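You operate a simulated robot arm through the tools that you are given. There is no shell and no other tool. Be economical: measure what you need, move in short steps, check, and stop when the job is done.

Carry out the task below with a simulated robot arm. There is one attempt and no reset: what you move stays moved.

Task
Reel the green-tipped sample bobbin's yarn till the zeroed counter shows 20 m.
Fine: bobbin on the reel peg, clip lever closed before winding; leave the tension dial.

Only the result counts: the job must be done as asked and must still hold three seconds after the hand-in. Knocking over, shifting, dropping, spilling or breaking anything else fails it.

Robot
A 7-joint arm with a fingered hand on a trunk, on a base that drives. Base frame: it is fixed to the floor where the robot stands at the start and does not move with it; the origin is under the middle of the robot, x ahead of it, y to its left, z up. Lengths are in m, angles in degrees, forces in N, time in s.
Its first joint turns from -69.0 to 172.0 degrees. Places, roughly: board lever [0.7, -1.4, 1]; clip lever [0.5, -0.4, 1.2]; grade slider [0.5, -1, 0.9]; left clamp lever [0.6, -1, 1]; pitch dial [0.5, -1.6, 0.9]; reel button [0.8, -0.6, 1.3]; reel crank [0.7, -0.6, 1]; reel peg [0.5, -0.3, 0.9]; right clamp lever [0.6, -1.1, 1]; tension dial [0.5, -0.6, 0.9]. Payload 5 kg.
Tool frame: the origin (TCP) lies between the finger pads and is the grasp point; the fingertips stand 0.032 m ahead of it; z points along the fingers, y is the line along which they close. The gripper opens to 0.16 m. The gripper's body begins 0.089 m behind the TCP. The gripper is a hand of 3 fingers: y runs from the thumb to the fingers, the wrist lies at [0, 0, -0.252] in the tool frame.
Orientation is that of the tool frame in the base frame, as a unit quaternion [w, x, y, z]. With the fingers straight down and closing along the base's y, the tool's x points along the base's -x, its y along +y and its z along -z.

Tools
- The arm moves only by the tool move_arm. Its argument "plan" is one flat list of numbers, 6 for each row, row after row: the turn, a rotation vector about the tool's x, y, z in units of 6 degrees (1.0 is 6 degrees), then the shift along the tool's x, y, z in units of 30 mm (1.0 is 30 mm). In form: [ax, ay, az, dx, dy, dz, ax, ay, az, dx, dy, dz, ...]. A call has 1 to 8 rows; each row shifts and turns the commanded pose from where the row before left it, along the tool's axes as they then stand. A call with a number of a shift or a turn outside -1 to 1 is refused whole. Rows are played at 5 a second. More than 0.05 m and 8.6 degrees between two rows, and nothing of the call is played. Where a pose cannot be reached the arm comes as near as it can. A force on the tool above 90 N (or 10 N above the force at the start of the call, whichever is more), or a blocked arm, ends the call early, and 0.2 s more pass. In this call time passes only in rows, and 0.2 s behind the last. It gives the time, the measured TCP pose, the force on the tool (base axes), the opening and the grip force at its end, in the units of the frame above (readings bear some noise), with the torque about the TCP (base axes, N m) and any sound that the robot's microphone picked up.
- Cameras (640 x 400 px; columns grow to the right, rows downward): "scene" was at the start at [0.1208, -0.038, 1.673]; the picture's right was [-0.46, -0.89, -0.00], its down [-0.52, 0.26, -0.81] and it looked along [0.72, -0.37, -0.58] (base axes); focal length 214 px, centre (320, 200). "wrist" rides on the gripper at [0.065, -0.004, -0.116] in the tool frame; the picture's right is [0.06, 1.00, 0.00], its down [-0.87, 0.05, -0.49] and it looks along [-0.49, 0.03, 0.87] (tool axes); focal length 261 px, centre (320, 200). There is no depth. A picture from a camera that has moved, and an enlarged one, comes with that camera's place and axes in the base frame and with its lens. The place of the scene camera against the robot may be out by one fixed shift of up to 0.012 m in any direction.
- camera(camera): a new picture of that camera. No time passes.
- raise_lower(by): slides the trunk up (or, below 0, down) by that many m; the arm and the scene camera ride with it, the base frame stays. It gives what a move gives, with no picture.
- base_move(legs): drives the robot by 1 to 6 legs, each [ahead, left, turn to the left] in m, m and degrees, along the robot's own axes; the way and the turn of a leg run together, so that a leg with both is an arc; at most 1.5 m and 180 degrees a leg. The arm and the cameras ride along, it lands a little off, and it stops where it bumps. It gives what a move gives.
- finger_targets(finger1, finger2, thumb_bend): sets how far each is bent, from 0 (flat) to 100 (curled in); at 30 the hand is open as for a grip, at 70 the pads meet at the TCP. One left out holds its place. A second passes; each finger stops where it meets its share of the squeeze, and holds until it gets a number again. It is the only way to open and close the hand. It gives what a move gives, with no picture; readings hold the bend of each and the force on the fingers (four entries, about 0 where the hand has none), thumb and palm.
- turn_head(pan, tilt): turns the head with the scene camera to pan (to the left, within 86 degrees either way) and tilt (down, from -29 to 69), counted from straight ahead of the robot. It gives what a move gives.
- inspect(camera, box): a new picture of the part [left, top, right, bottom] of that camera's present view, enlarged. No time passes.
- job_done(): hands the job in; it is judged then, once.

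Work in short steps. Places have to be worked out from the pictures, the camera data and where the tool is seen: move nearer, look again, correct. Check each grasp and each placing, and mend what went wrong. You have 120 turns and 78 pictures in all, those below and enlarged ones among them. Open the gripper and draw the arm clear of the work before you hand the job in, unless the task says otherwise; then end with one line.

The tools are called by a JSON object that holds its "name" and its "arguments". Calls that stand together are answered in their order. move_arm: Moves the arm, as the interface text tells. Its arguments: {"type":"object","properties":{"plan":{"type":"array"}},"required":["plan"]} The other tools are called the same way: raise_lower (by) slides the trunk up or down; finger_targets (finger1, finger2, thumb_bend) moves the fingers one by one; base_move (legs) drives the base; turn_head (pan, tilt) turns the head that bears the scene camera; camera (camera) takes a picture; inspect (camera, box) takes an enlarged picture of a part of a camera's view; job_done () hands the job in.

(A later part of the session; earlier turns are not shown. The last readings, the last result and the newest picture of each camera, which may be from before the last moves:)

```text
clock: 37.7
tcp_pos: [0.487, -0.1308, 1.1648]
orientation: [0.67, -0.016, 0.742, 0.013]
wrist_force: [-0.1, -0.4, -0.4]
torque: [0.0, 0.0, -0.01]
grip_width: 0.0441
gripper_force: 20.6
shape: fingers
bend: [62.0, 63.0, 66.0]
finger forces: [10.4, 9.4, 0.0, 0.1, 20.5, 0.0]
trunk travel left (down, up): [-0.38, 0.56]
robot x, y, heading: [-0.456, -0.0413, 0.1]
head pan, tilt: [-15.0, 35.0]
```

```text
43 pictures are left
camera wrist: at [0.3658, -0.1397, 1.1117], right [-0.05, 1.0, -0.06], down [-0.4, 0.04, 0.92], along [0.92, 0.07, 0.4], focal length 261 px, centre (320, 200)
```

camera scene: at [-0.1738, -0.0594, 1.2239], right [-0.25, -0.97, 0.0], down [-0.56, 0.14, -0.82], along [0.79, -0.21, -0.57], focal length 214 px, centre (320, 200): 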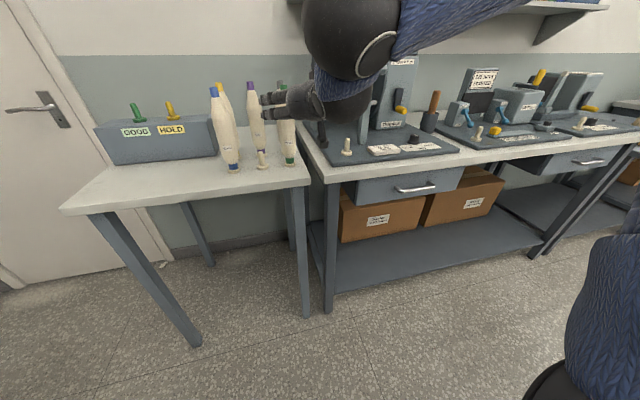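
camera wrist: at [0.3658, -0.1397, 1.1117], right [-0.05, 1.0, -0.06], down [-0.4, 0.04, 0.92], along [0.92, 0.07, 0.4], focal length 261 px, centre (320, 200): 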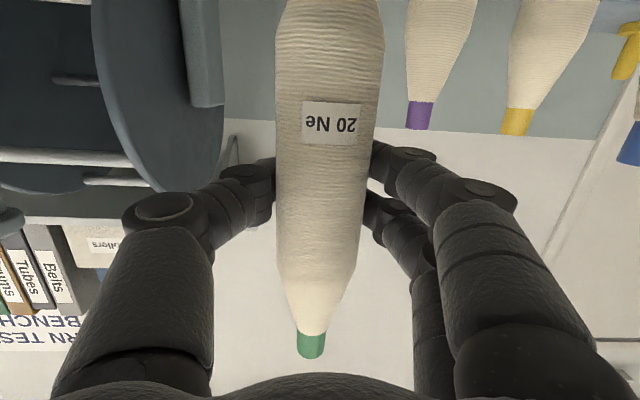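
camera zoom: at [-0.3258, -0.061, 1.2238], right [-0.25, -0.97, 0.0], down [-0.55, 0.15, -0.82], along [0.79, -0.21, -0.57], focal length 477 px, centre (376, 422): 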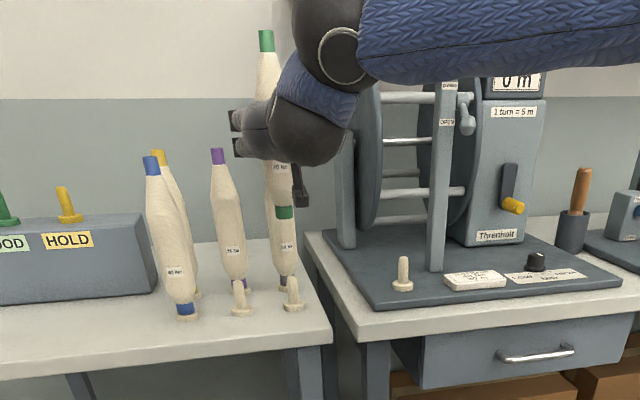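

Lifted cleanly. From several views the reel peg lies about [+0.002, -0.201, +0.017] relative to the table peg. I carry it over, descending a little to stay under the clip lever.

{"name": "move_arm", "arguments": {"plan": [0, 0, 0, 0.2, -0.95, -0.03, 0, 0, 0, 0.2, -0.95, -0.03, 0, 0, 0, 0.25, -0.95, -0.03, 0, 0, 0, 0.25, -0.95, -0.03, 0, 0, 0, 0.25, -0.95, -0.03, 0, 0, 0, 0.25, -0.95, -0.02, 0, 0, 0, 0, -0.95, -0.02]}}

{"name": "camera", "arguments": {"camera": "scene"}}

{"name": "inspect", "arguments": {"camera": "scene", "box": [270, 60, 390, 180]}}

```text
clock: 39.3
tcp_pos: [0.4853, -0.3326, 1.1245]
orientation: [0.669, -0.016, 0.743, 0.014]
wrist_force: [0.4, 0.2, -1.7]
torque: [-0.01, 0.0, 0.03]
grip_width: 0.0437
gripper_force: 20.0
shape: fingers
bend: [62.0, 64.0, 66.0]
finger forces: [10.3, 9.4, 0.0, 0.1, 20.4, 0.0]
trunk travel left (down, up): [-0.38, 0.56]
robot x, y, heading: [-0.4552, -0.0402, 0.3]
head pan, tilt: [-15.0, 35.0]
```

```text
42 pictures are left
camera scene: at [-0.3256, -0.0616, 1.2237], right [-0.25, -0.97, 0.0], down [-0.56, 0.15, -0.82], along [0.79, -0.21, -0.57], focal length 214 px, centre (320, 200)
```

scene: 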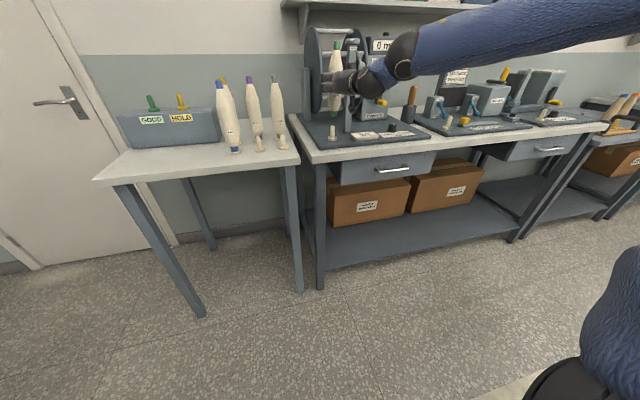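

```text
3.33 times, centred on (330, 120) of scene
camera zoom: at [-0.3256, -0.0616, 1.2237], right [-0.25, -0.97, 0.0], down [-0.56, 0.15, -0.82], along [0.79, -0.21, -0.57], focal length 715 px, centre (287, 467)
```

zoom: 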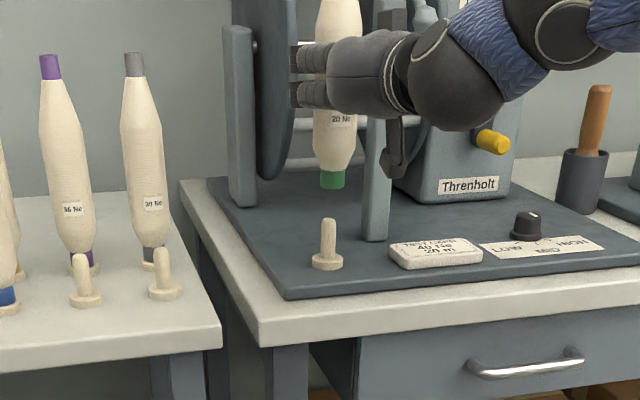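

Lateral alignment is within ~2.5 mm, but depth is uncertain from this low viewpoint. I move aside in y, raise the trunk, and compare both pegs from above.

{"name": "move_arm", "arguments": {"plan": [0, 0, 0, 0, 1, 0.038, 0, 0, 0, 0, 1, 0.038, 0, 0, 0, 0, 1, 0.038]}}

{"name": "raise_lower", "arguments": {"by": 0.4}}

{"name": "turn_head", "arguments": {"pan": -15, "tilt": 45}}

{"name": "camera", "arguments": {"camera": "scene"}}

```text
clock: 40.1
tcp_pos: [0.4871, -0.2406, 1.1229]
orientation: [0.67, -0.016, 0.742, 0.012]
wrist_force: [-1.5, -0.2, -0.8]
torque: [0.01, 0.04, 0.01]
grip_width: 0.0438
gripper_force: 19.9
shape: fingers
bend: [62.0, 64.0, 66.0]
finger forces: [10.4, 9.3, 0.1, 0.0, 20.5, 0.0]
trunk travel left (down, up): [-0.38, 0.56]
robot x, y, heading: [-0.453, -0.0387, 0.0]
head pan, tilt: [-15.0, 35.0]
```

```text
clock: 43.9
tcp_pos: [0.4873, -0.24, 1.5232]
orientation: [0.67, -0.015, 0.742, 0.013]
wrist_force: [0.0, 1.2, -0.7]
torque: [0.0, 0.03, 0.01]
grip_width: 0.0438
gripper_force: 20.8
shape: fingers
bend: [62.0, 64.0, 66.0]
finger forces: [10.5, 9.3, 0.1, 0.1, 20.3, 0.1]
trunk travel left (down, up): [-0.78, 0.16]
robot x, y, heading: [-0.4527, -0.0415, 0.3]
head pan, tilt: [-15.0, 35.0]
```

```text
clock: 44.7
tcp_pos: [0.488, -0.2397, 1.5236]
orientation: [0.669, -0.015, 0.743, 0.013]
wrist_force: [0.4, -0.4, -0.9]
torque: [0.02, 0.0, -0.01]
grip_width: 0.0438
gripper_force: 20.2
shape: fingers
bend: [62.0, 64.0, 66.0]
finger forces: [10.4, 9.3, 0.0, 0.0, 20.3, 0.1]
trunk travel left (down, up): [-0.78, 0.16]
robot x, y, heading: [-0.4529, -0.041, 0.1]
head pan, tilt: [-15.0, 45.0]
```

```text
40 pictures are left
camera scene: at [-0.332, -0.0596, 1.609], right [-0.26, -0.97, 0.0], down [-0.68, 0.18, -0.71], along [0.68, -0.18, -0.71], focal length 214 px, centre (320, 200)
```

scene: 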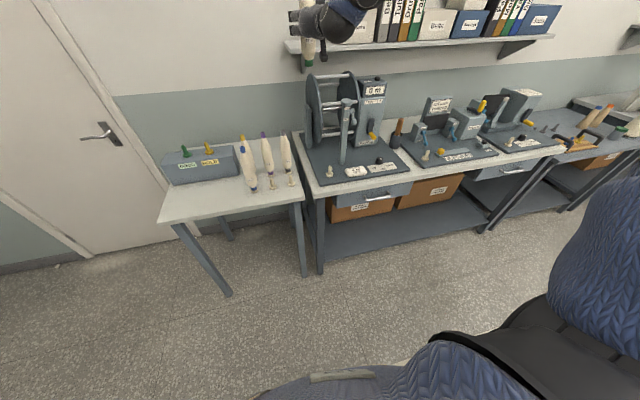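

Enlarge both pegs together from this height.

{"name": "inspect", "arguments": {"camera": "scene", "box": [275, 150, 355, 200]}}

```text
8.00 times, centred on (315, 175) of scene
camera zoom: at [-0.332, -0.0596, 1.609], right [-0.26, -0.97, 0.0], down [-0.68, 0.18, -0.71], along [0.68, -0.18, -0.71], focal length 1716 px, centre (360, 400)
```

zoom: 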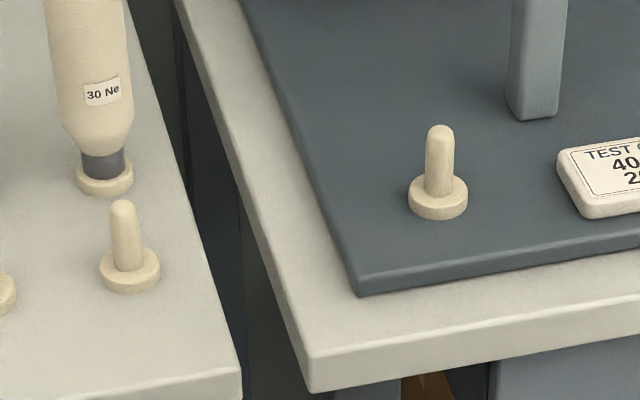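

Relative offset refined: reel peg target TCP ≈ [0.486, -0.329], seated z ≈1.042. Lower the trunk again, move over, check.

{"name": "raise_lower", "arguments": {"by": -0.4}}

{"name": "turn_head", "arguments": {"pan": -15, "tilt": 25}}

{"name": "move_arm", "arguments": {"plan": [0, 0, 0, 0, -1, -0.05, 0, 0, 0, 0, -1, -0.05, 0, 0, 0, 0.3, -0.97, -0.04]}}

```text
clock: 48.5
tcp_pos: [0.4867, -0.2406, 1.1235]
orientation: [0.67, -0.016, 0.742, 0.013]
wrist_force: [0.7, 0.5, -0.9]
torque: [-0.03, 0.03, -0.01]
grip_width: 0.0436
gripper_force: 20.2
shape: fingers
bend: [62.0, 64.0, 66.0]
finger forces: [10.4, 9.2, 0.0, 0.0, 20.4, 0.1]
trunk travel left (down, up): [-0.38, 0.56]
robot x, y, heading: [-0.4515, -0.039, 0.2]
head pan, tilt: [-15.0, 45.0]
```

```text
clock: 49.3
tcp_pos: [0.4867, -0.2401, 1.1235]
orientation: [0.67, -0.016, 0.742, 0.013]
wrist_force: [-0.5, -0.7, -2.0]
torque: [0.01, -0.03, 0.01]
grip_width: 0.044
gripper_force: 20.5
shape: fingers
bend: [62.0, 64.0, 66.0]
finger forces: [10.3, 9.2, 0.0, 0.0, 20.4, 0.1]
trunk travel left (down, up): [-0.38, 0.56]
robot x, y, heading: [-0.4517, -0.0441, 0.3]
head pan, tilt: [-15.0, 25.0]
```

```text
clock: 50.1
tcp_pos: [0.4836, -0.3268, 1.1177]
orientation: [0.669, -0.015, 0.743, 0.012]
wrist_force: [0.3, 0.1, -0.9]
torque: [0.0, 0.02, 0.03]
grip_width: 0.0438
gripper_force: 20.1
shape: fingers
bend: [62.0, 64.0, 66.0]
finger forces: [10.4, 9.3, 0.0, 0.0, 20.4, 0.1]
trunk travel left (down, up): [-0.38, 0.56]
robot x, y, heading: [-0.4519, -0.0387, 0.3]
head pan, tilt: [-15.0, 25.0]
```

Trim to [0.486,-0.329] and descend 20 mm, to just above the peg tip, then inspect.

{"name": "move_arm", "arguments": {"plan": [0, 0, 0, 0.33, -0.04, 0.08, 0, 0, 0, 0.32, -0.03, 0.07]}}

{"name": "inspect", "arguments": {"camera": "scene", "box": [310, 140, 370, 200]}}

```text
clock: 50.7
tcp_pos: [0.4877, -0.3307, 1.0984]
orientation: [0.67, -0.016, 0.742, 0.013]
wrist_force: [0.6, -0.2, -0.9]
torque: [-0.01, 0.02, 0.01]
grip_width: 0.0438
gripper_force: 20.0
shape: fingers
bend: [62.0, 64.0, 66.0]
finger forces: [10.4, 9.3, 0.0, 0.0, 20.4, 0.1]
trunk travel left (down, up): [-0.38, 0.56]
robot x, y, heading: [-0.4539, -0.0426, -0.0]
head pan, tilt: [-15.0, 25.0]
```

```text
6.67 times, centred on (340, 170) of scene
camera zoom: at [-0.3216, -0.0625, 1.2396], right [-0.26, -0.97, 0.0], down [-0.41, 0.11, -0.91], along [0.88, -0.23, -0.42], focal length 1430 px, centre (187, 400)
```

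zoom: 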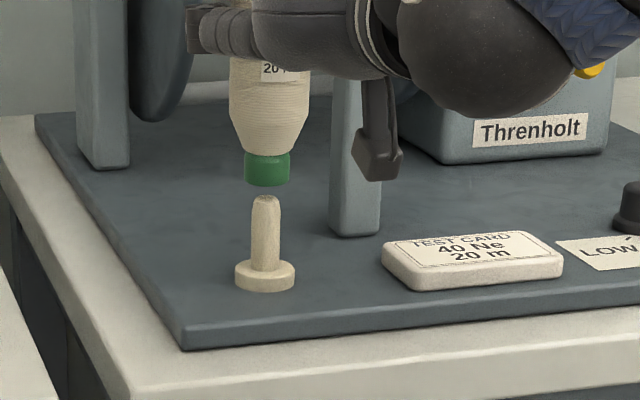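

Lateral alignment is exact and the vertical gap fits the expected depth. Descend carefully, 14 mm first.

{"name": "move_arm", "arguments": {"plan": [0, 0, 0, 0.23, 0, -0.02, 0, 0, 0, 0.23, 0, 0.01, 0, 0, 0, 0.23, 0, 0.02]}}

{"name": "inspect", "arguments": {"camera": "scene", "box": [310, 140, 370, 200]}}

```text
clock: 51.5
tcp_pos: [0.4863, -0.3306, 1.0767]
orientation: [0.67, -0.015, 0.742, 0.012]
wrist_force: [-0.3, -0.3, -0.7]
torque: [0.01, -0.01, 0.02]
grip_width: 0.044
gripper_force: 19.4
shape: fingers
bend: [62.0, 64.0, 66.0]
finger forces: [10.5, 9.2, 0.0, 0.0, 20.3, 0.1]
trunk travel left (down, up): [-0.38, 0.56]
robot x, y, heading: [-0.4566, -0.044, 0.2]
head pan, tilt: [-15.0, 25.0]
```

```text
6.67 times, centred on (340, 170) of scene
camera zoom: at [-0.3216, -0.0624, 1.2395], right [-0.26, -0.97, 0.0], down [-0.41, 0.11, -0.91], along [0.88, -0.23, -0.42], focal length 1430 px, centre (187, 400)
```

zoom: 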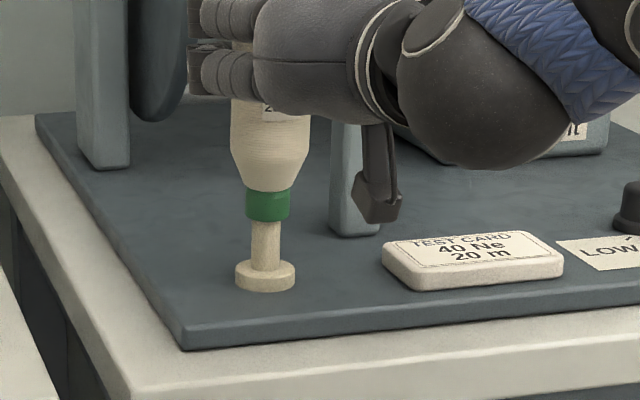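

The foot slid over the peg without force. Continue down to seat (~34 mm).

{"name": "move_arm", "arguments": {"plan": [0, 0, 0, 0.4, 0, 0.043, 0, 0, 0, 0.4, 0, 0.043, 0, 0, 0, 0.2, 0, 0.02, 0, 0, 0, 0.1, 0, 0.01]}}

{"name": "inspect", "arguments": {"camera": "scene", "box": [310, 140, 370, 200]}}

```text
clock: 52.5
tcp_pos: [0.4864, -0.3321, 1.042]
orientation: [0.67, -0.016, 0.742, 0.013]
wrist_force: [0.5, 0.3, 3.0]
torque: [0.07, -0.07, -0.02]
grip_width: 0.0438
gripper_force: 19.7
shape: fingers
bend: [62.0, 64.0, 66.0]
finger forces: [11.2, 9.2, 0.1, 0.0, 20.4, 0.1]
trunk travel left (down, up): [-0.38, 0.56]
robot x, y, heading: [-0.4556, -0.0415, -0.0]
head pan, tilt: [-15.0, 25.0]
```

```text
6.67 times, centred on (340, 170) of scene
camera zoom: at [-0.3219, -0.0621, 1.2397], right [-0.25, -0.97, 0.0], down [-0.41, 0.11, -0.91], along [0.88, -0.23, -0.42], focal length 1430 px, centre (187, 400)
```

zoom: 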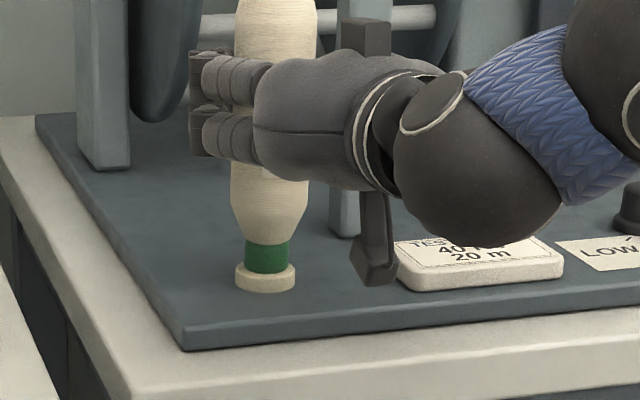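

Seated at z≈1.042 with light contact. Open the hand moderately and withdraw backward.

{"name": "finger_targets", "arguments": {"finger1": 45, "finger2": 45, "thumb_bend": 48}}

{"name": "move_arm", "arguments": {"plan": [0, 0, 0, 0, 0, -0.6, 0, 0, 0, 0, 0, -1, 0, 0, 0, 0, 0, -1, 0, 0, 0, 0, 0, -1, 0, 0, 0, 0, 0, -0.5]}}

{"name": "camera", "arguments": {"camera": "wrist"}}

{"name": "inspect", "arguments": {"camera": "scene", "box": [300, 60, 420, 200]}}

```text
clock: 53.5
tcp_pos: [0.4855, -0.3325, 1.041]
orientation: [0.67, -0.015, 0.743, 0.012]
wrist_force: [-0.4, 0.4, 0.5]
torque: [0.02, 0.02, -0.01]
grip_width: 0.101
gripper_force: 0.1
shape: fingers
bend: [45.0, 45.0, 48.0]
finger forces: [0.1, 0.1, 0.1, 0.1, 0.0, 0.0]
trunk travel left (down, up): [-0.38, 0.56]
robot x, y, heading: [-0.452, -0.041, -0.3]
head pan, tilt: [-15.0, 25.0]
```

```text
clock: 54.7
tcp_pos: [0.364, -0.3347, 1.0552]
orientation: [0.669, -0.015, 0.743, 0.013]
wrist_force: [-0.5, -0.5, -0.8]
torque: [-0.02, 0.0, -0.03]
grip_width: 0.101
gripper_force: 0.1
shape: fingers
bend: [45.0, 45.0, 48.0]
finger forces: [0.0, 0.0, 0.0, 0.0, 0.0, 0.0]
trunk travel left (down, up): [-0.38, 0.56]
robot x, y, heading: [-0.451, -0.0422, 0.5]
head pan, tilt: [-15.0, 25.0]
```

```text
35 pictures are left
camera wrist: at [0.2424, -0.345, 1.0027], right [-0.05, 1.0, -0.06], down [-0.4, 0.04, 0.92], along [0.92, 0.07, 0.4], focal length 261 px, centre (320, 200)
```

wrist: 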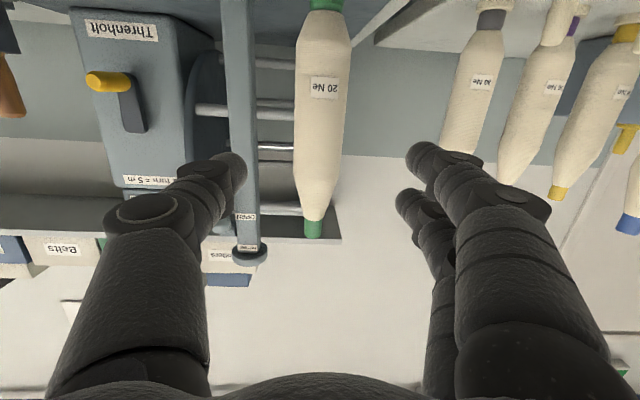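

```text
2.86 times, centred on (360, 130) of scene
camera zoom: at [-0.3219, -0.0624, 1.2395], right [-0.25, -0.97, 0.0], down [-0.41, 0.11, -0.91], along [0.88, -0.23, -0.42], focal length 613 px, centre (206, 400)
```

zoom: 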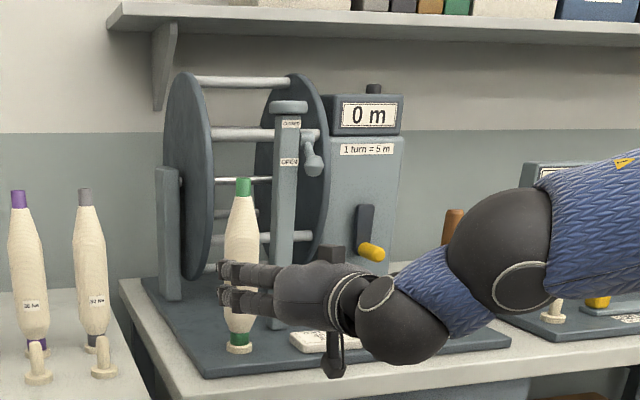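

Bobbin stands well on the reel peg. Clip lever: pivot ≈[0.572,-0.449,1.206], ball ≈[0.534,-0.443,1.177] (at OPEN, closes by swinging up). I close the hand and move to in front of and below the ball.

{"name": "finger_targets", "arguments": {"finger1": 70, "finger2": 70, "thumb_bend": 70}}

{"name": "move_arm", "arguments": {"plan": [0, 0, 0, -0.58, -0.975, 0.1, 0, 0, 0, -0.58, -0.975, 0.3, 0, 0, 0, -0.58, -0.975, 0.5, 0, 0, 0, -0.58, -0.975, 0.6]}}

{"name": "camera", "arguments": {"camera": "wrist"}}

{"name": "inspect", "arguments": {"camera": "scene", "box": [320, 70, 420, 150]}}

```text
clock: 55.7
tcp_pos: [0.3641, -0.3354, 1.0554]
orientation: [0.67, -0.016, 0.742, 0.013]
wrist_force: [-0.1, 0.1, 0.5]
torque: [0.0, -0.01, 0.03]
grip_width: 0.0127
gripper_force: 0.0
shape: fingers
bend: [70.0, 70.0, 70.0]
finger forces: [0.0, 0.1, 0.0, 0.1, 0.1, 0.1]
trunk travel left (down, up): [-0.38, 0.56]
robot x, y, heading: [-0.4545, -0.045, 0.2]
head pan, tilt: [-15.0, 25.0]
```

```text
clock: 56.7
tcp_pos: [0.4205, -0.4499, 1.1175]
orientation: [0.67, -0.015, 0.742, 0.013]
wrist_force: [-0.3, -0.2, 0.5]
torque: [0.0, -0.01, 0.02]
grip_width: 0.0124
gripper_force: 0.2
shape: fingers
bend: [70.0, 70.0, 70.0]
finger forces: [0.0, 0.0, 0.0, 0.0, 0.0, 0.1]
trunk travel left (down, up): [-0.38, 0.56]
robot x, y, heading: [-0.4529, -0.043, 0.2]
head pan, tilt: [-15.0, 25.0]
```

```text
33 pictures are left
camera wrist: at [0.3001, -0.4604, 1.065], right [-0.05, 1.0, -0.06], down [-0.4, 0.04, 0.92], along [0.91, 0.07, 0.4], focal length 261 px, centre (320, 200)
```

wrist: 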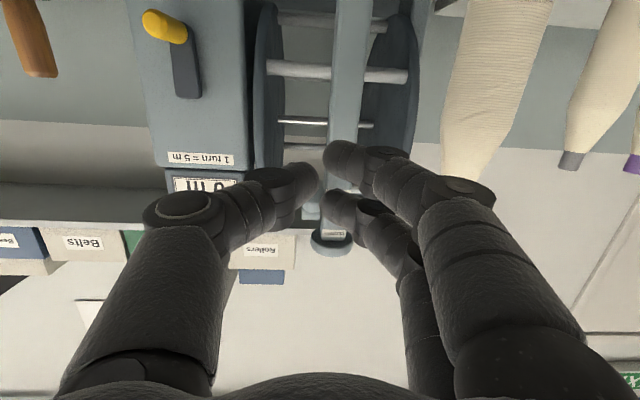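

```text
5.00 times, centred on (370, 110) of scene
camera zoom: at [-0.3218, -0.0626, 1.2395], right [-0.25, -0.97, 0.0], down [-0.41, 0.11, -0.91], along [0.88, -0.23, -0.42], focal length 1072 px, centre (70, 650)
```

zoom: 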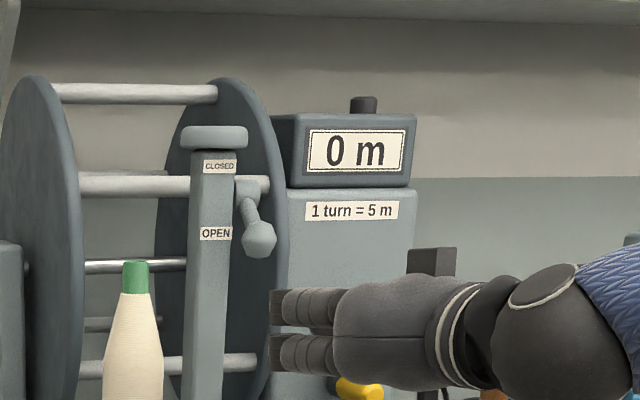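

Advance forward under the ball (forward axis drops slightly, keeping clearance).

{"name": "move_arm", "arguments": {"plan": [0, 0, 0, 0, -0.04, 1, 0, 0, 0, 0, -0.04, 1, 0, 0, 0, 0, -0.04, 0.8]}}

{"name": "inspect", "arguments": {"camera": "scene", "box": [330, 80, 410, 140]}}

{"name": "camera", "arguments": {"camera": "wrist"}}

```text
clock: 57.5
tcp_pos: [0.5059, -0.4525, 1.108]
orientation: [0.669, -0.015, 0.743, 0.012]
wrist_force: [0.1, -0.5, -0.8]
torque: [-0.04, 0.0, 0.02]
grip_width: 0.0126
gripper_force: 0.0
shape: fingers
bend: [70.0, 70.0, 70.0]
finger forces: [0.0, 0.0, 0.1, 0.0, 0.0, 0.0]
trunk travel left (down, up): [-0.38, 0.56]
robot x, y, heading: [-0.4581, -0.0406, 0.1]
head pan, tilt: [-15.0, 25.0]
```

```text
6.67 times, centred on (370, 110) of scene
camera zoom: at [-0.3216, -0.0624, 1.2395], right [-0.26, -0.97, 0.0], down [-0.41, 0.11, -0.91], along [0.88, -0.23, -0.42], focal length 1430 px, centre (-13, 800)
```

zoom: 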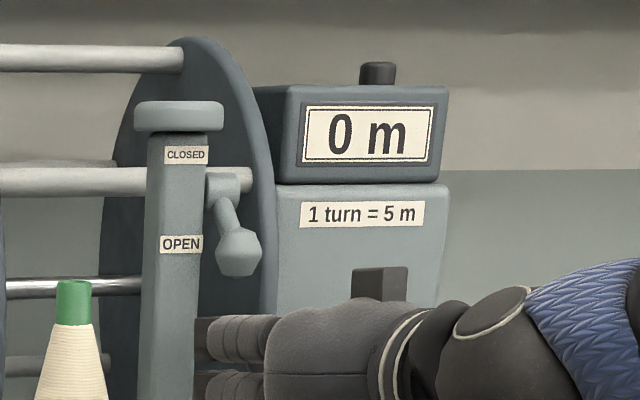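

```text
30 pictures are left
camera wrist: at [0.3849, -0.4627, 1.0568], right [-0.05, 1.0, -0.06], down [-0.4, 0.04, 0.92], along [0.92, 0.07, 0.4], focal length 261 px, centre (320, 200)
```

wrist: 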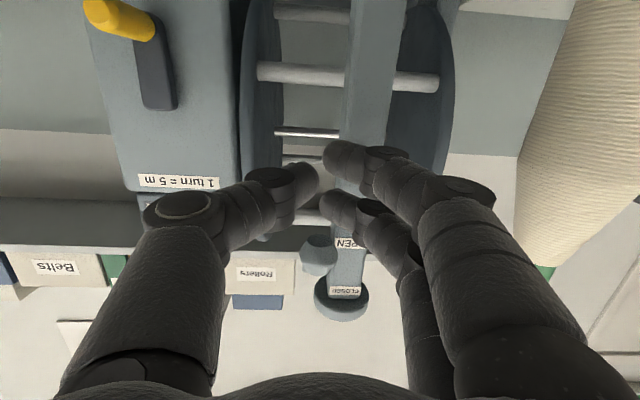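

Ball is ~1 cm to the -y side of the upper finger; shift 8 mm, forward 10 mm, then push up.

{"name": "move_arm", "arguments": {"plan": [0, 0, 0, 0, -0.28, 0.35, 0, 0, 0, -0.5, 0, -0.05, 0, 0, 0, -0.5, 0, -0.05, 0, 0, 0, -0.5, 0, -0.05, 0, 0, 0, -0.5, 0, -0.05]}}

{"name": "inspect", "arguments": {"camera": "scene", "box": [330, 80, 410, 140]}}

```text
clock: 58.7
tcp_pos: [0.5132, -0.4607, 1.1716]
orientation: [0.67, -0.015, 0.742, 0.012]
wrist_force: [-0.3, 0.5, 0.3]
torque: [-0.01, 0.0, 0.01]
grip_width: 0.0124
gripper_force: 0.8
shape: fingers
bend: [70.0, 70.0, 70.0]
finger forces: [0.1, 0.4, 0.1, 0.1, 0.0, 0.0]
trunk travel left (down, up): [-0.38, 0.56]
robot x, y, heading: [-0.4587, -0.0397, 0.3]
head pan, tilt: [-15.0, 25.0]
```

```text
6.67 times, centred on (370, 110) of scene
camera zoom: at [-0.3218, -0.0623, 1.2396], right [-0.25, -0.97, 0.0], down [-0.41, 0.11, -0.91], along [0.88, -0.23, -0.42], focal length 1430 px, centre (-13, 800)
```

zoom: 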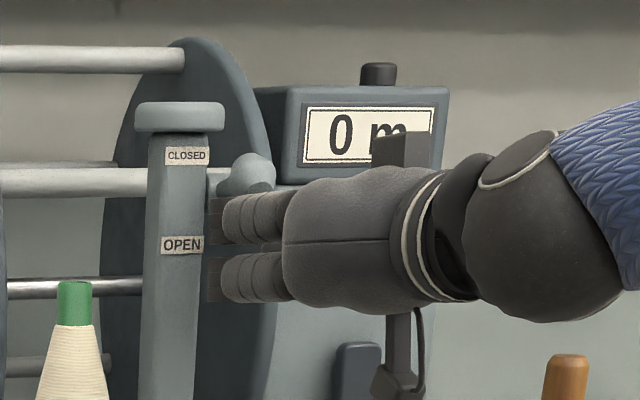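

The lever swings up with the finger. Continue pushing up.

{"name": "move_arm", "arguments": {"plan": [0, 0, 0, -0.35, 0, -0.03, 0, 0, 0, -0.35, 0, -0.03, 0, 0, 0, -0.35, 0, 0]}}

{"name": "inspect", "arguments": {"camera": "scene", "box": [330, 60, 410, 140]}}

```text
clock: 59.5
tcp_pos: [0.516, -0.4598, 1.1973]
orientation: [0.667, -0.015, 0.744, 0.012]
wrist_force: [-4.6, 1.2, -11.8]
torque: [-0.19, 0.18, 0.11]
grip_width: 0.0123
gripper_force: 6.8
shape: fingers
bend: [70.0, 70.0, 70.0]
finger forces: [0.1, 12.5, 0.0, 0.1, 0.0, 0.0]
trunk travel left (down, up): [-0.38, 0.56]
robot x, y, heading: [-0.4567, -0.0405, 0.0]
head pan, tilt: [-15.0, 25.0]
```

```text
5.00 times, centred on (370, 100) of scene
camera zoom: at [-0.3211, -0.0627, 1.2391], right [-0.26, -0.97, 0.0], down [-0.41, 0.11, -0.91], along [0.88, -0.23, -0.42], focal length 1072 px, centre (70, 700)
```

zoom: 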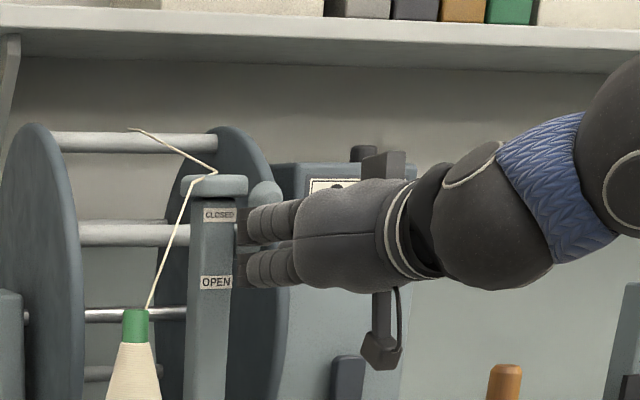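

Stop reached and the yarn is now threaded through the clip: closed. Back off downward and rearward, then check.

{"name": "move_arm", "arguments": {"plan": [0, 0, 0, 0.5, 0, 0, 0, 0, 0, 0.3, 0, -0.5, 0, 0, 0, 0, 0, -1, 0, 0, 0, 0, 0, -1, 0, 0, 0, 0, 0, -1, 0, 0, 0, 0, 0, -0.6]}}

{"name": "inspect", "arguments": {"camera": "scene", "box": [320, 70, 420, 170]}}

{"name": "camera", "arguments": {"camera": "wrist"}}

```text
clock: 60.9
tcp_pos: [0.3905, -0.4655, 1.1925]
orientation: [0.67, -0.016, 0.742, 0.013]
wrist_force: [0.2, 0.1, 0.8]
torque: [0.01, 0.0, -0.01]
grip_width: 0.0127
gripper_force: 0.1
shape: fingers
bend: [70.0, 70.0, 70.0]
finger forces: [0.0, 0.0, 0.1, 0.1, 0.1, 0.1]
trunk travel left (down, up): [-0.38, 0.56]
robot x, y, heading: [-0.4529, -0.0408, 0.3]
head pan, tilt: [-15.0, 25.0]
```

```text
4.00 times, centred on (370, 120) of scene
camera zoom: at [-0.322, -0.0623, 1.2396], right [-0.25, -0.97, 0.0], down [-0.41, 0.11, -0.91], along [0.88, -0.23, -0.42], focal length 858 px, centre (120, 520)
```

zoom: 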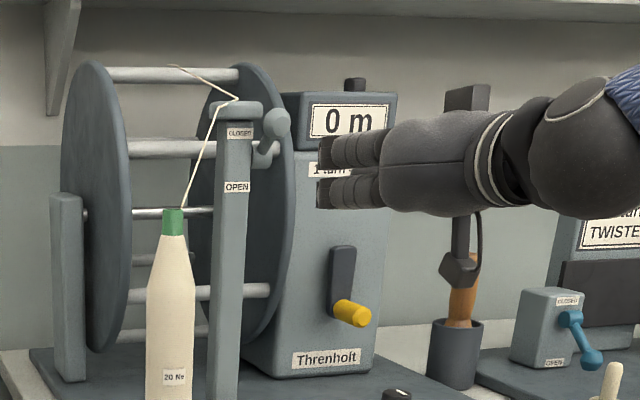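

```text
26 pictures are left
camera wrist: at [0.2696, -0.4748, 1.1397], right [-0.05, 1.0, -0.06], down [-0.4, 0.04, 0.92], along [0.91, 0.07, 0.4], focal length 261 px, centre (320, 200)
```

wrist: 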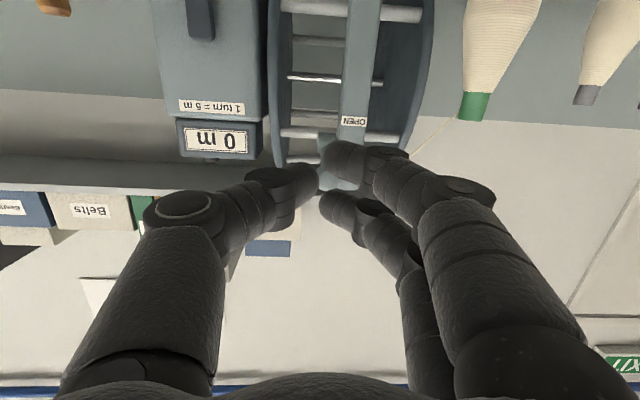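

Clip is closed and yarn threaded. Crank pivot ≈[0.69,-0.618,1.075], handle hangs down at z≈1.012, from x≈0.637 to 0.685. I drive the base right and forward, and level the tool.

{"name": "base_move", "arguments": {"legs": [[0, -0.18, 0], [0.15, 0, 0]]}}

{"name": "finger_targets", "arguments": {"finger1": 48, "finger2": 48, "thumb_bend": 48}}

{"name": "move_arm", "arguments": {"plan": [0.18, -0.54, 0, 0.6, 0, 0, 0.18, -0.54, 0, 0.6, 0, 0, 0, 0, 0, 0.6, 0.2, 0]}}

{"name": "camera", "arguments": {"camera": "wrist"}}

{"name": "camera", "arguments": {"camera": "scene"}}

```text
clock: 63.4
tcp_pos: [0.5472, -0.6434, 1.1915]
orientation: [0.669, -0.016, 0.743, 0.013]
wrist_force: [0.9, -0.5, -0.6]
torque: [-0.03, -0.03, -0.03]
grip_width: 0.0125
gripper_force: 0.1
shape: fingers
bend: [70.0, 70.0, 70.0]
finger forces: [0.0, 0.0, 0.0, 0.0, 0.1, 0.0]
trunk travel left (down, up): [-0.38, 0.56]
robot x, y, heading: [-0.298, -0.2187, 0.6]
head pan, tilt: [-15.0, 25.0]
```

```text
clock: 64.4
tcp_pos: [0.5459, -0.644, 1.1925]
orientation: [0.669, -0.015, 0.743, 0.013]
wrist_force: [0.2, -0.1, -0.3]
torque: [0.0, -0.02, 0.01]
grip_width: 0.0946
gripper_force: 0.1
shape: fingers
bend: [48.0, 48.0, 48.0]
finger forces: [0.1, 0.0, 0.0, 0.1, 0.1, 0.0]
trunk travel left (down, up): [-0.38, 0.56]
robot x, y, heading: [-0.2961, -0.2171, 0.4]
head pan, tilt: [-15.0, 25.0]
```

```text
clock: 65.2
tcp_pos: [0.5429, -0.6381, 1.1376]
orientation: [0.711, -0.002, 0.704, 0.0]
wrist_force: [0.0, -0.3, 0.8]
torque: [-0.01, 0.0, -0.01]
grip_width: 0.0946
gripper_force: 0.0
shape: fingers
bend: [48.0, 48.0, 48.0]
finger forces: [0.0, 0.1, 0.1, 0.1, 0.0, 0.1]
trunk travel left (down, up): [-0.38, 0.56]
robot x, y, heading: [-0.2998, -0.2206, 0.3]
head pan, tilt: [-15.0, 25.0]
```

```text
25 pictures are left
camera wrist: at [0.4281, -0.6433, 1.0714], right [0.0, 1.0, -0.07], down [-0.5, 0.06, 0.86], along [0.87, 0.03, 0.5], focal length 261 px, centre (320, 200)
```

wrist: 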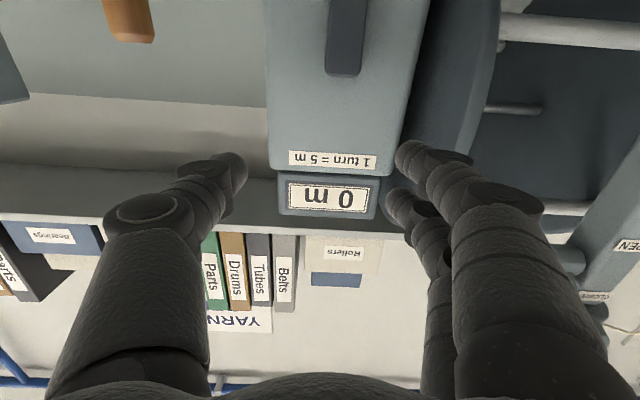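

```text
24 pictures are left
camera scene: at [-0.1678, -0.2418, 1.2396], right [-0.25, -0.97, 0.0], down [-0.41, 0.11, -0.91], along [0.88, -0.23, -0.42], focal length 214 px, centre (320, 200)
```

scene: 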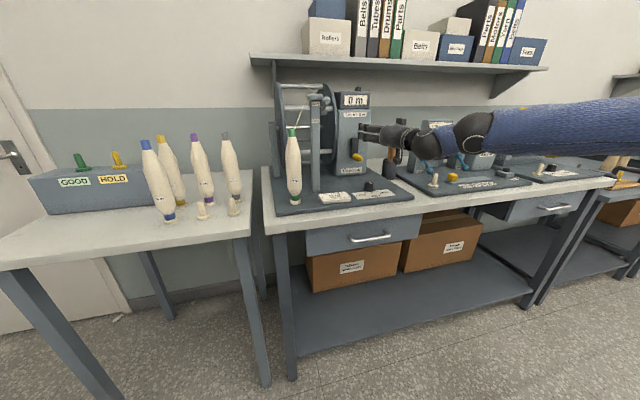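

A level hand would put the wrist-camera bracket down near the tension dial, so I pitch the tool 30° down (bracket rises), then move to a pre-grasp in front of the handle.

{"name": "move_arm", "arguments": {"plan": [0, 1, 0, 0, 0, 0, 0, 1, 0, 0, 0, 0, 0, 1, 0, 0, 0, 0, 0, 1, 0, 0, 0, 0, 0, 1, 0, 0, 0, 0]}}

{"name": "move_arm", "arguments": {"plan": [0, 0, 0, 0.7, 0.2, 0.7, 0, 0, 0, 0.7, 0.2, 0.7, 0, 0, 0, 0.7, 0.2, 0.7, 0, 0, 0, 0.6, 0, 0.55]}}

{"name": "camera", "arguments": {"camera": "wrist"}}

{"name": "inspect", "arguments": {"camera": "scene", "box": [320, 100, 420, 210]}}

```text
clock: 66.4
tcp_pos: [0.5431, -0.6379, 1.1358]
orientation: [0.504, -0.002, 0.864, -0.001]
wrist_force: [0.3, 0.2, 0.9]
torque: [0.02, -0.02, 0.03]
grip_width: 0.0948
gripper_force: 0.1
shape: fingers
bend: [48.0, 48.0, 48.0]
finger forces: [0.0, 0.0, 0.0, 0.1, 0.1, 0.0]
trunk travel left (down, up): [-0.38, 0.56]
robot x, y, heading: [-0.2995, -0.2229, 0.3]
head pan, tilt: [-15.0, 25.0]
```

```text
clock: 67.4
tcp_pos: [0.5725, -0.6199, 1.0266]
orientation: [0.504, -0.003, 0.864, 0.0]
wrist_force: [0.6, -0.2, -0.7]
torque: [0.02, 0.03, 0.01]
grip_width: 0.095
gripper_force: 0.0
shape: fingers
bend: [48.0, 48.0, 48.0]
finger forces: [0.1, 0.0, 0.0, 0.0, 0.1, 0.0]
trunk travel left (down, up): [-0.38, 0.56]
robot x, y, heading: [-0.2988, -0.2227, 0.6]
head pan, tilt: [-15.0, 25.0]
```

```text
23 pictures are left
camera wrist: at [0.4406, -0.6252, 1.0273], right [-0.03, 1.0, -0.06], down [0.0, 0.06, 1.0], along [1.0, 0.03, 0.0], focal length 261 px, centre (320, 200)
```

wrist: 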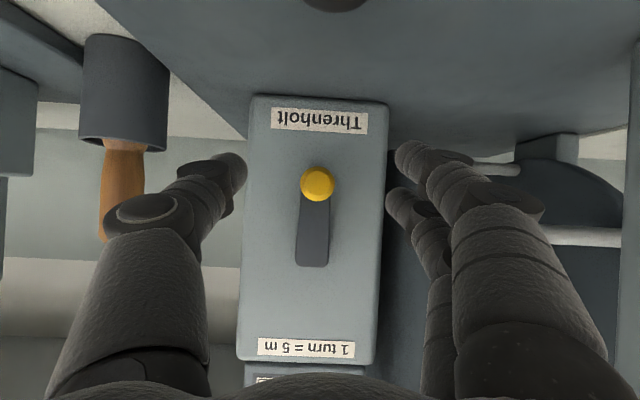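

```text
3.64 times, centred on (370, 155) of scene
camera zoom: at [-0.1675, -0.242, 1.2395], right [-0.25, -0.97, 0.0], down [-0.41, 0.11, -0.91], along [0.88, -0.23, -0.42], focal length 780 px, centre (138, 364)
```

zoom: 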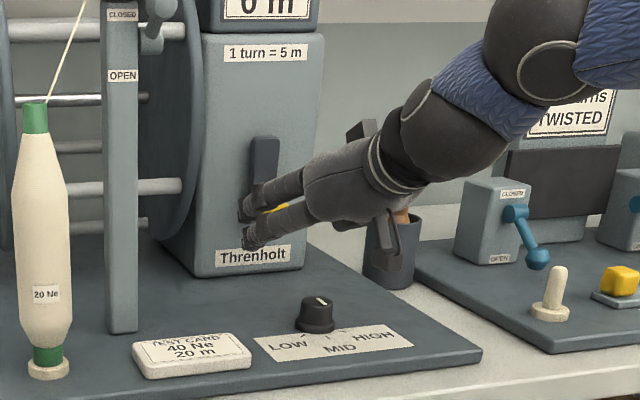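

The head-on view gives handle centre (y,z)=(-0.6215,1.016), arm radius ≈0.06, pivot z≈1.075. Advance so the pads straddle the handle and close lightly.

{"name": "move_arm", "arguments": {"plan": [0, 0, 0, -0.27, -0.05, 0.69, 0, 0, 0, -0.27, 0, 0.69, 0, 0, 0, -0.27, 0, 0.69]}}

{"name": "finger_targets", "arguments": {"finger1": 72, "finger2": 72, "thumb_bend": 72}}

{"name": "camera", "arguments": {"camera": "wrist"}}

{"name": "inspect", "arguments": {"camera": "scene", "box": [330, 130, 400, 190]}}

```text
clock: 68.2
tcp_pos: [0.6398, -0.6206, 1.0196]
orientation: [0.504, -0.002, 0.864, -0.001]
wrist_force: [0.4, 0.5, -0.1]
torque: [-0.02, 0.01, -0.01]
grip_width: 0.0951
gripper_force: 0.0
shape: fingers
bend: [48.0, 48.0, 48.0]
finger forces: [0.0, 0.0, 0.0, 0.0, 0.0, 0.1]
trunk travel left (down, up): [-0.38, 0.56]
robot x, y, heading: [-0.3012, -0.2209, 0.4]
head pan, tilt: [-15.0, 25.0]
```

```text
clock: 69.2
tcp_pos: [0.6399, -0.6198, 1.0193]
orientation: [0.503, -0.003, 0.864, 0.0]
wrist_force: [5.5, 0.2, -2.1]
torque: [0.01, -0.04, 0.05]
grip_width: 0.019
gripper_force: 11.7
shape: fingers
bend: [71.0, 68.0, 68.0]
finger forces: [2.7, 9.1, 0.0, 0.0, 11.6, 0.1]
trunk travel left (down, up): [-0.38, 0.56]
robot x, y, heading: [-0.3023, -0.2186, 0.0]
head pan, tilt: [-15.0, 25.0]
```

```text
21 pictures are left
camera wrist: at [0.5076, -0.6255, 1.0192], right [-0.03, 1.0, -0.06], down [0.0, 0.06, 1.0], along [1.0, 0.03, 0.0], focal length 261 px, centre (320, 200)
```

wrist: 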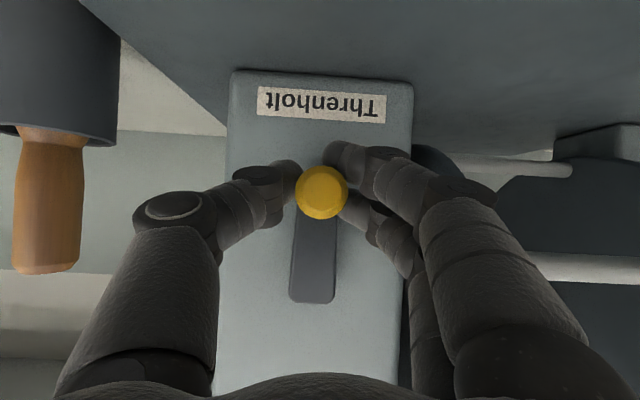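

```text
6.67 times, centred on (365, 160) of scene
camera zoom: at [-0.1673, -0.2418, 1.2395], right [-0.25, -0.97, 0.0], down [-0.41, 0.11, -0.91], along [0.88, -0.23, -0.42], focal length 1430 px, centre (20, 467)
```

zoom: 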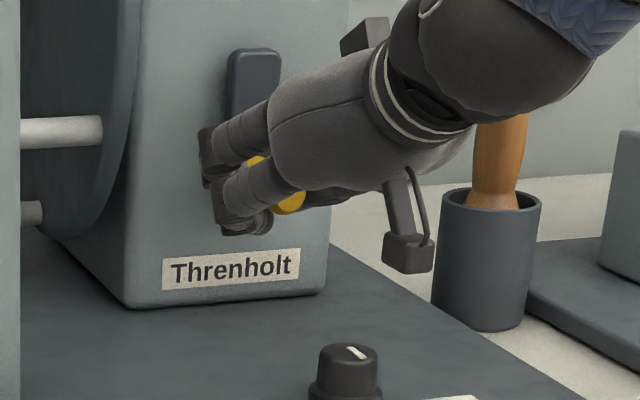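

Handle is gripped. Trial quarter turn clockwise (as seen by operator) with R=59 mm, watching forces and the counter.

{"name": "move_arm", "arguments": {"plan": [0, 0, 0, -0.148, 0.8, -0.084, 0, 0, 0, -0.418, 0.662, -0.237, 0, 0, 0, -0.616, 0.409, -0.348, 0, 0, 0, -0.708, 0.085, -0.4]}}

{"name": "camera", "arguments": {"camera": "wrist"}}

{"name": "inspect", "arguments": {"camera": "scene", "box": [320, 70, 420, 190]}}

```text
clock: 70.2
tcp_pos: [0.6351, -0.5613, 1.0837]
orientation: [0.504, -0.002, 0.864, -0.001]
wrist_force: [-14.6, -15.5, -0.5]
torque: [0.31, -0.25, 0.52]
grip_width: 0.0108
gripper_force: 11.5
shape: fingers
bend: [72.0, 73.0, 69.0]
finger forces: [1.6, 21.7, 0.0, 0.0, 0.0, 0.0]
trunk travel left (down, up): [-0.38, 0.56]
robot x, y, heading: [-0.3034, -0.2224, 0.4]
head pan, tilt: [-15.0, 25.0]
```

```text
19 pictures are left
camera wrist: at [0.5021, -0.5669, 1.0837], right [-0.03, 1.0, -0.06], down [0.0, 0.06, 1.0], along [1.0, 0.03, 0.0], focal length 261 px, centre (320, 200)
```

wrist: 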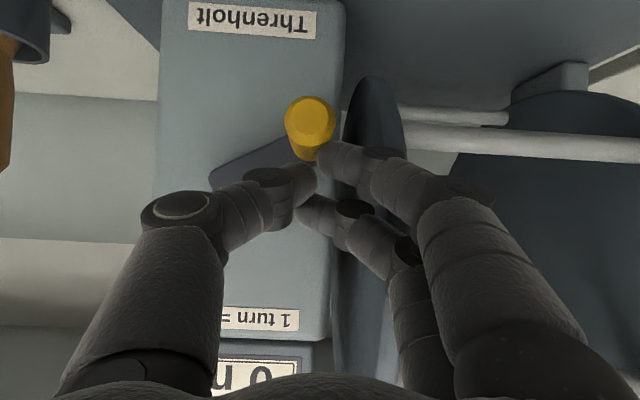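

```text
3.33 times, centred on (370, 130) of scene
camera zoom: at [-0.1694, -0.2426, 1.2395], right [-0.25, -0.97, 0.0], down [-0.41, 0.11, -0.91], along [0.88, -0.23, -0.42], focal length 715 px, centre (153, 433)
```

zoom: 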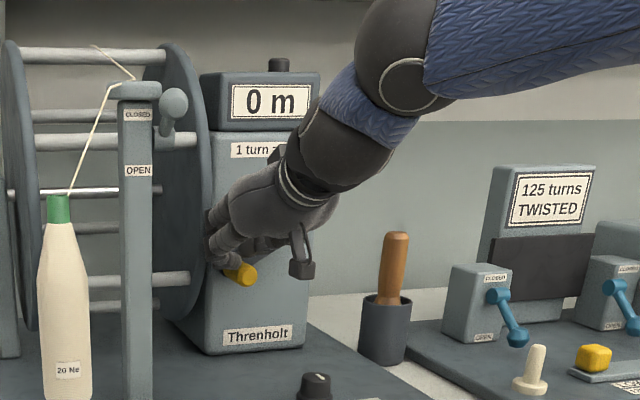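

The handle turned ~60° but slipped below the fingers. I'll use the closed fingers as a pusher trailing the handle around the circle instead. Retreat, close, go below-behind the handle.

{"name": "move_arm", "arguments": {"plan": [0, 0, 0, 0.45, 0, -0.8, 0, 0, 0, 0.45, 0, -0.8, 0, 0, 0, 0.686, -0.578, 0.388, 0, 0, 0, 0.686, -0.578, 0.388, 0, 0, 0, 0.686, -0.578, 0.388]}}

{"name": "finger_targets", "arguments": {"finger1": 70, "finger2": 70, "thumb_bend": 70}}

{"name": "camera", "arguments": {"camera": "wrist"}}

```text
clock: 71.4
tcp_pos: [0.5847, -0.6152, 1.013]
orientation: [0.504, -0.002, 0.864, 0.0]
wrist_force: [0.1, -0.8, 1.1]
torque: [-0.01, -0.04, 0.02]
grip_width: 0.0068
gripper_force: 0.0
shape: fingers
bend: [72.0, 72.0, 72.0]
finger forces: [0.0, 0.0, 0.0, 0.0, 0.1, 0.0]
trunk travel left (down, up): [-0.38, 0.56]
robot x, y, heading: [-0.2993, -0.2232, 0.5]
head pan, tilt: [-15.0, 25.0]
```

```text
clock: 72.4
tcp_pos: [0.5838, -0.6149, 1.0153]
orientation: [0.504, -0.003, 0.864, 0.0]
wrist_force: [0.2, -0.2, 0.0]
torque: [0.0, -0.02, -0.01]
grip_width: 0.0116
gripper_force: 0.0
shape: fingers
bend: [70.0, 70.0, 70.0]
finger forces: [0.0, 0.0, 0.0, 0.0, 0.0, 0.0]
trunk travel left (down, up): [-0.38, 0.56]
robot x, y, heading: [-0.3009, -0.2179, 0.4]
head pan, tilt: [-15.0, 25.0]
```

```text
17 pictures are left
camera wrist: at [0.4509, -0.6198, 1.0154], right [-0.03, 1.0, -0.06], down [0.0, 0.06, 1.0], along [1.0, 0.03, 0.0], focal length 261 px, centre (320, 200)
```

wrist: 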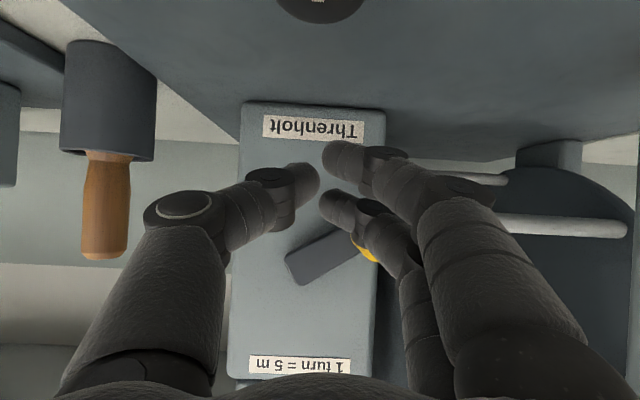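

Clear behind/below the handle. Insert forward, then sweep 144° clockwise pushing the handle ahead.

{"name": "move_arm", "arguments": {"plan": [0, 0, 0, -0.49, -0.08, 0.87, 0, 0, 0, -0.49, -0.08, 0.87, 0, 0, 0, -0.153, 0.827, -0.087, 0, 0, 0, -0.432, 0.684, -0.245, 0, 0, 0, -0.637, 0.423, -0.36, 0, 0, 0, -0.732, 0.088, -0.414, 0, 0, 0, -0.7, -0.262, -0.396, 0, 0, 0, -0.547, -0.565, -0.309]}}

{"name": "camera", "arguments": {"camera": "wrist"}}

{"name": "inspect", "arguments": {"camera": "scene", "box": [320, 70, 420, 190]}}

```text
clock: 73.9
tcp_pos: [0.6386, -0.5695, 1.0634]
orientation: [0.489, -0.003, 0.872, -0.005]
wrist_force: [-7.6, -13.3, -18.2]
torque: [-0.01, 0.11, 0.59]
grip_width: 0.0123
gripper_force: 20.8
shape: fingers
bend: [70.0, 66.0, 70.0]
finger forces: [0.0, 41.7, 0.1, 0.0, 0.0, 0.0]
trunk travel left (down, up): [-0.38, 0.56]
robot x, y, heading: [-0.2994, -0.2215, 0.3]
head pan, tilt: [-15.0, 25.0]
stopped in row 7: the force on the tool passed its limit at 100 N (the readings are from after the stop); the commanded pose is now the measured one
```

```text
16 pictures are left
camera wrist: at [0.5062, -0.5737, 1.0688], right [-0.03, 1.0, -0.07], down [0.04, 0.07, 1.0], along [1.0, 0.03, -0.04], focal length 261 px, centre (320, 200)
```

wrist: 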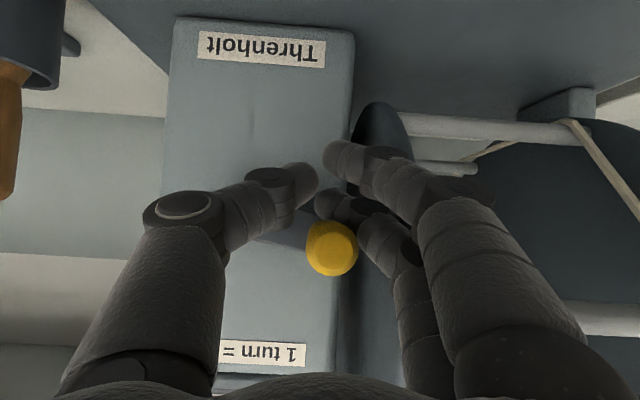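

```text
3.33 times, centred on (370, 130) of scene
camera zoom: at [-0.1671, -0.2426, 1.2396], right [-0.26, -0.97, 0.0], down [-0.41, 0.11, -0.91], along [0.88, -0.23, -0.42], focal length 715 px, centre (153, 433)
```

zoom: 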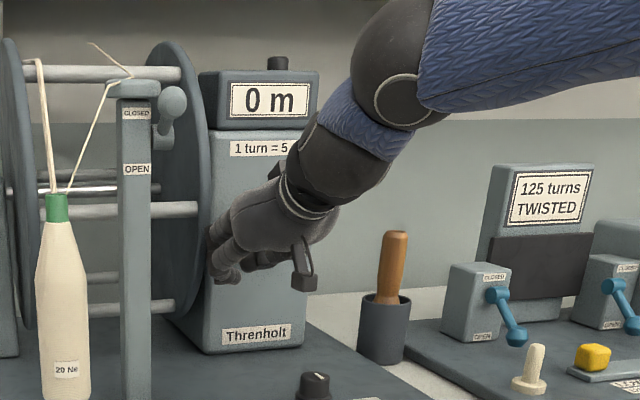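

Push stalled at ~103° with 100 N—maybe because I moved too fast against a stiff crank. Commanded pose is reset to measured; I probe slowly upward in small steps.

{"name": "move_arm", "arguments": {"plan": [0, 0, 0, -0.15, -0.03, -0.085, 0, 0, 0, -0.15, -0.03, -0.085, 0, 0, 0, -0.15, -0.05, -0.085]}}

```text
clock: 74.7
tcp_pos: [0.637, -0.5742, 1.0689]
orientation: [0.479, -0.004, 0.878, -0.008]
wrist_force: [-2.8, -8.2, -23.8]
torque: [-0.25, 0.43, 0.66]
grip_width: 0.0122
gripper_force: 25.4
shape: fingers
bend: [70.0, 62.0, 70.0]
finger forces: [0.1, 50.0, 0.1, 0.1, 0.1, 0.1]
trunk travel left (down, up): [-0.38, 0.56]
robot x, y, heading: [-0.3001, -0.22, 0.1]
head pan, tilt: [-15.0, 25.0]
stopped in row 3: the force on the tool passed its limit at 92 N (the readings are from after the stop); the commanded pose is now the measured one
```

Finger2 was wedged on the outer (+y) side of the handle, toward the reel disc. I back off down/inward, restore pitch, and look.

{"name": "move_arm", "arguments": {"plan": [0, -0.25, 0, 0.25, -0.15, 0.12, 0, -0.22, 0, 0.2, -0.15, 0.12]}}

{"name": "camera", "arguments": {"camera": "wrist"}}

```text
clock: 75.3
tcp_pos: [0.6356, -0.5803, 1.0596]
orientation: [0.506, -0.005, 0.863, -0.005]
wrist_force: [2.3, 1.8, -1.4]
torque: [-0.1, 0.07, -0.02]
grip_width: 0.0119
gripper_force: 1.3
shape: fingers
bend: [70.0, 68.0, 70.0]
finger forces: [0.1, 2.5, 0.0, 0.0, 0.0, 0.0]
trunk travel left (down, up): [-0.38, 0.56]
robot x, y, heading: [-0.2992, -0.2235, 0.3]
head pan, tilt: [-15.0, 25.0]
```

```text
14 pictures are left
camera wrist: at [0.503, -0.5857, 1.0597], right [-0.03, 1.0, -0.07], down [-0.01, 0.07, 1.0], along [1.0, 0.03, 0.0], focal length 261 px, centre (320, 200)
```

wrist: 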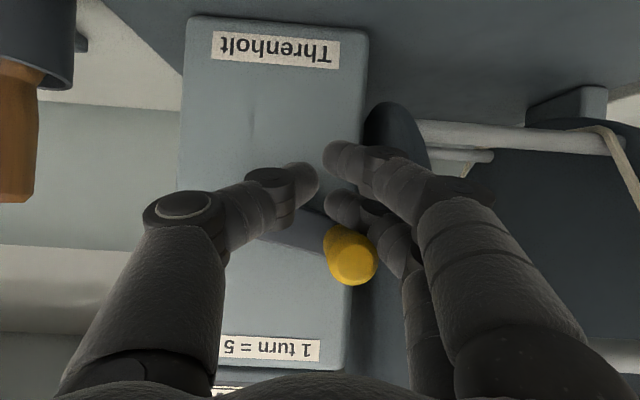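

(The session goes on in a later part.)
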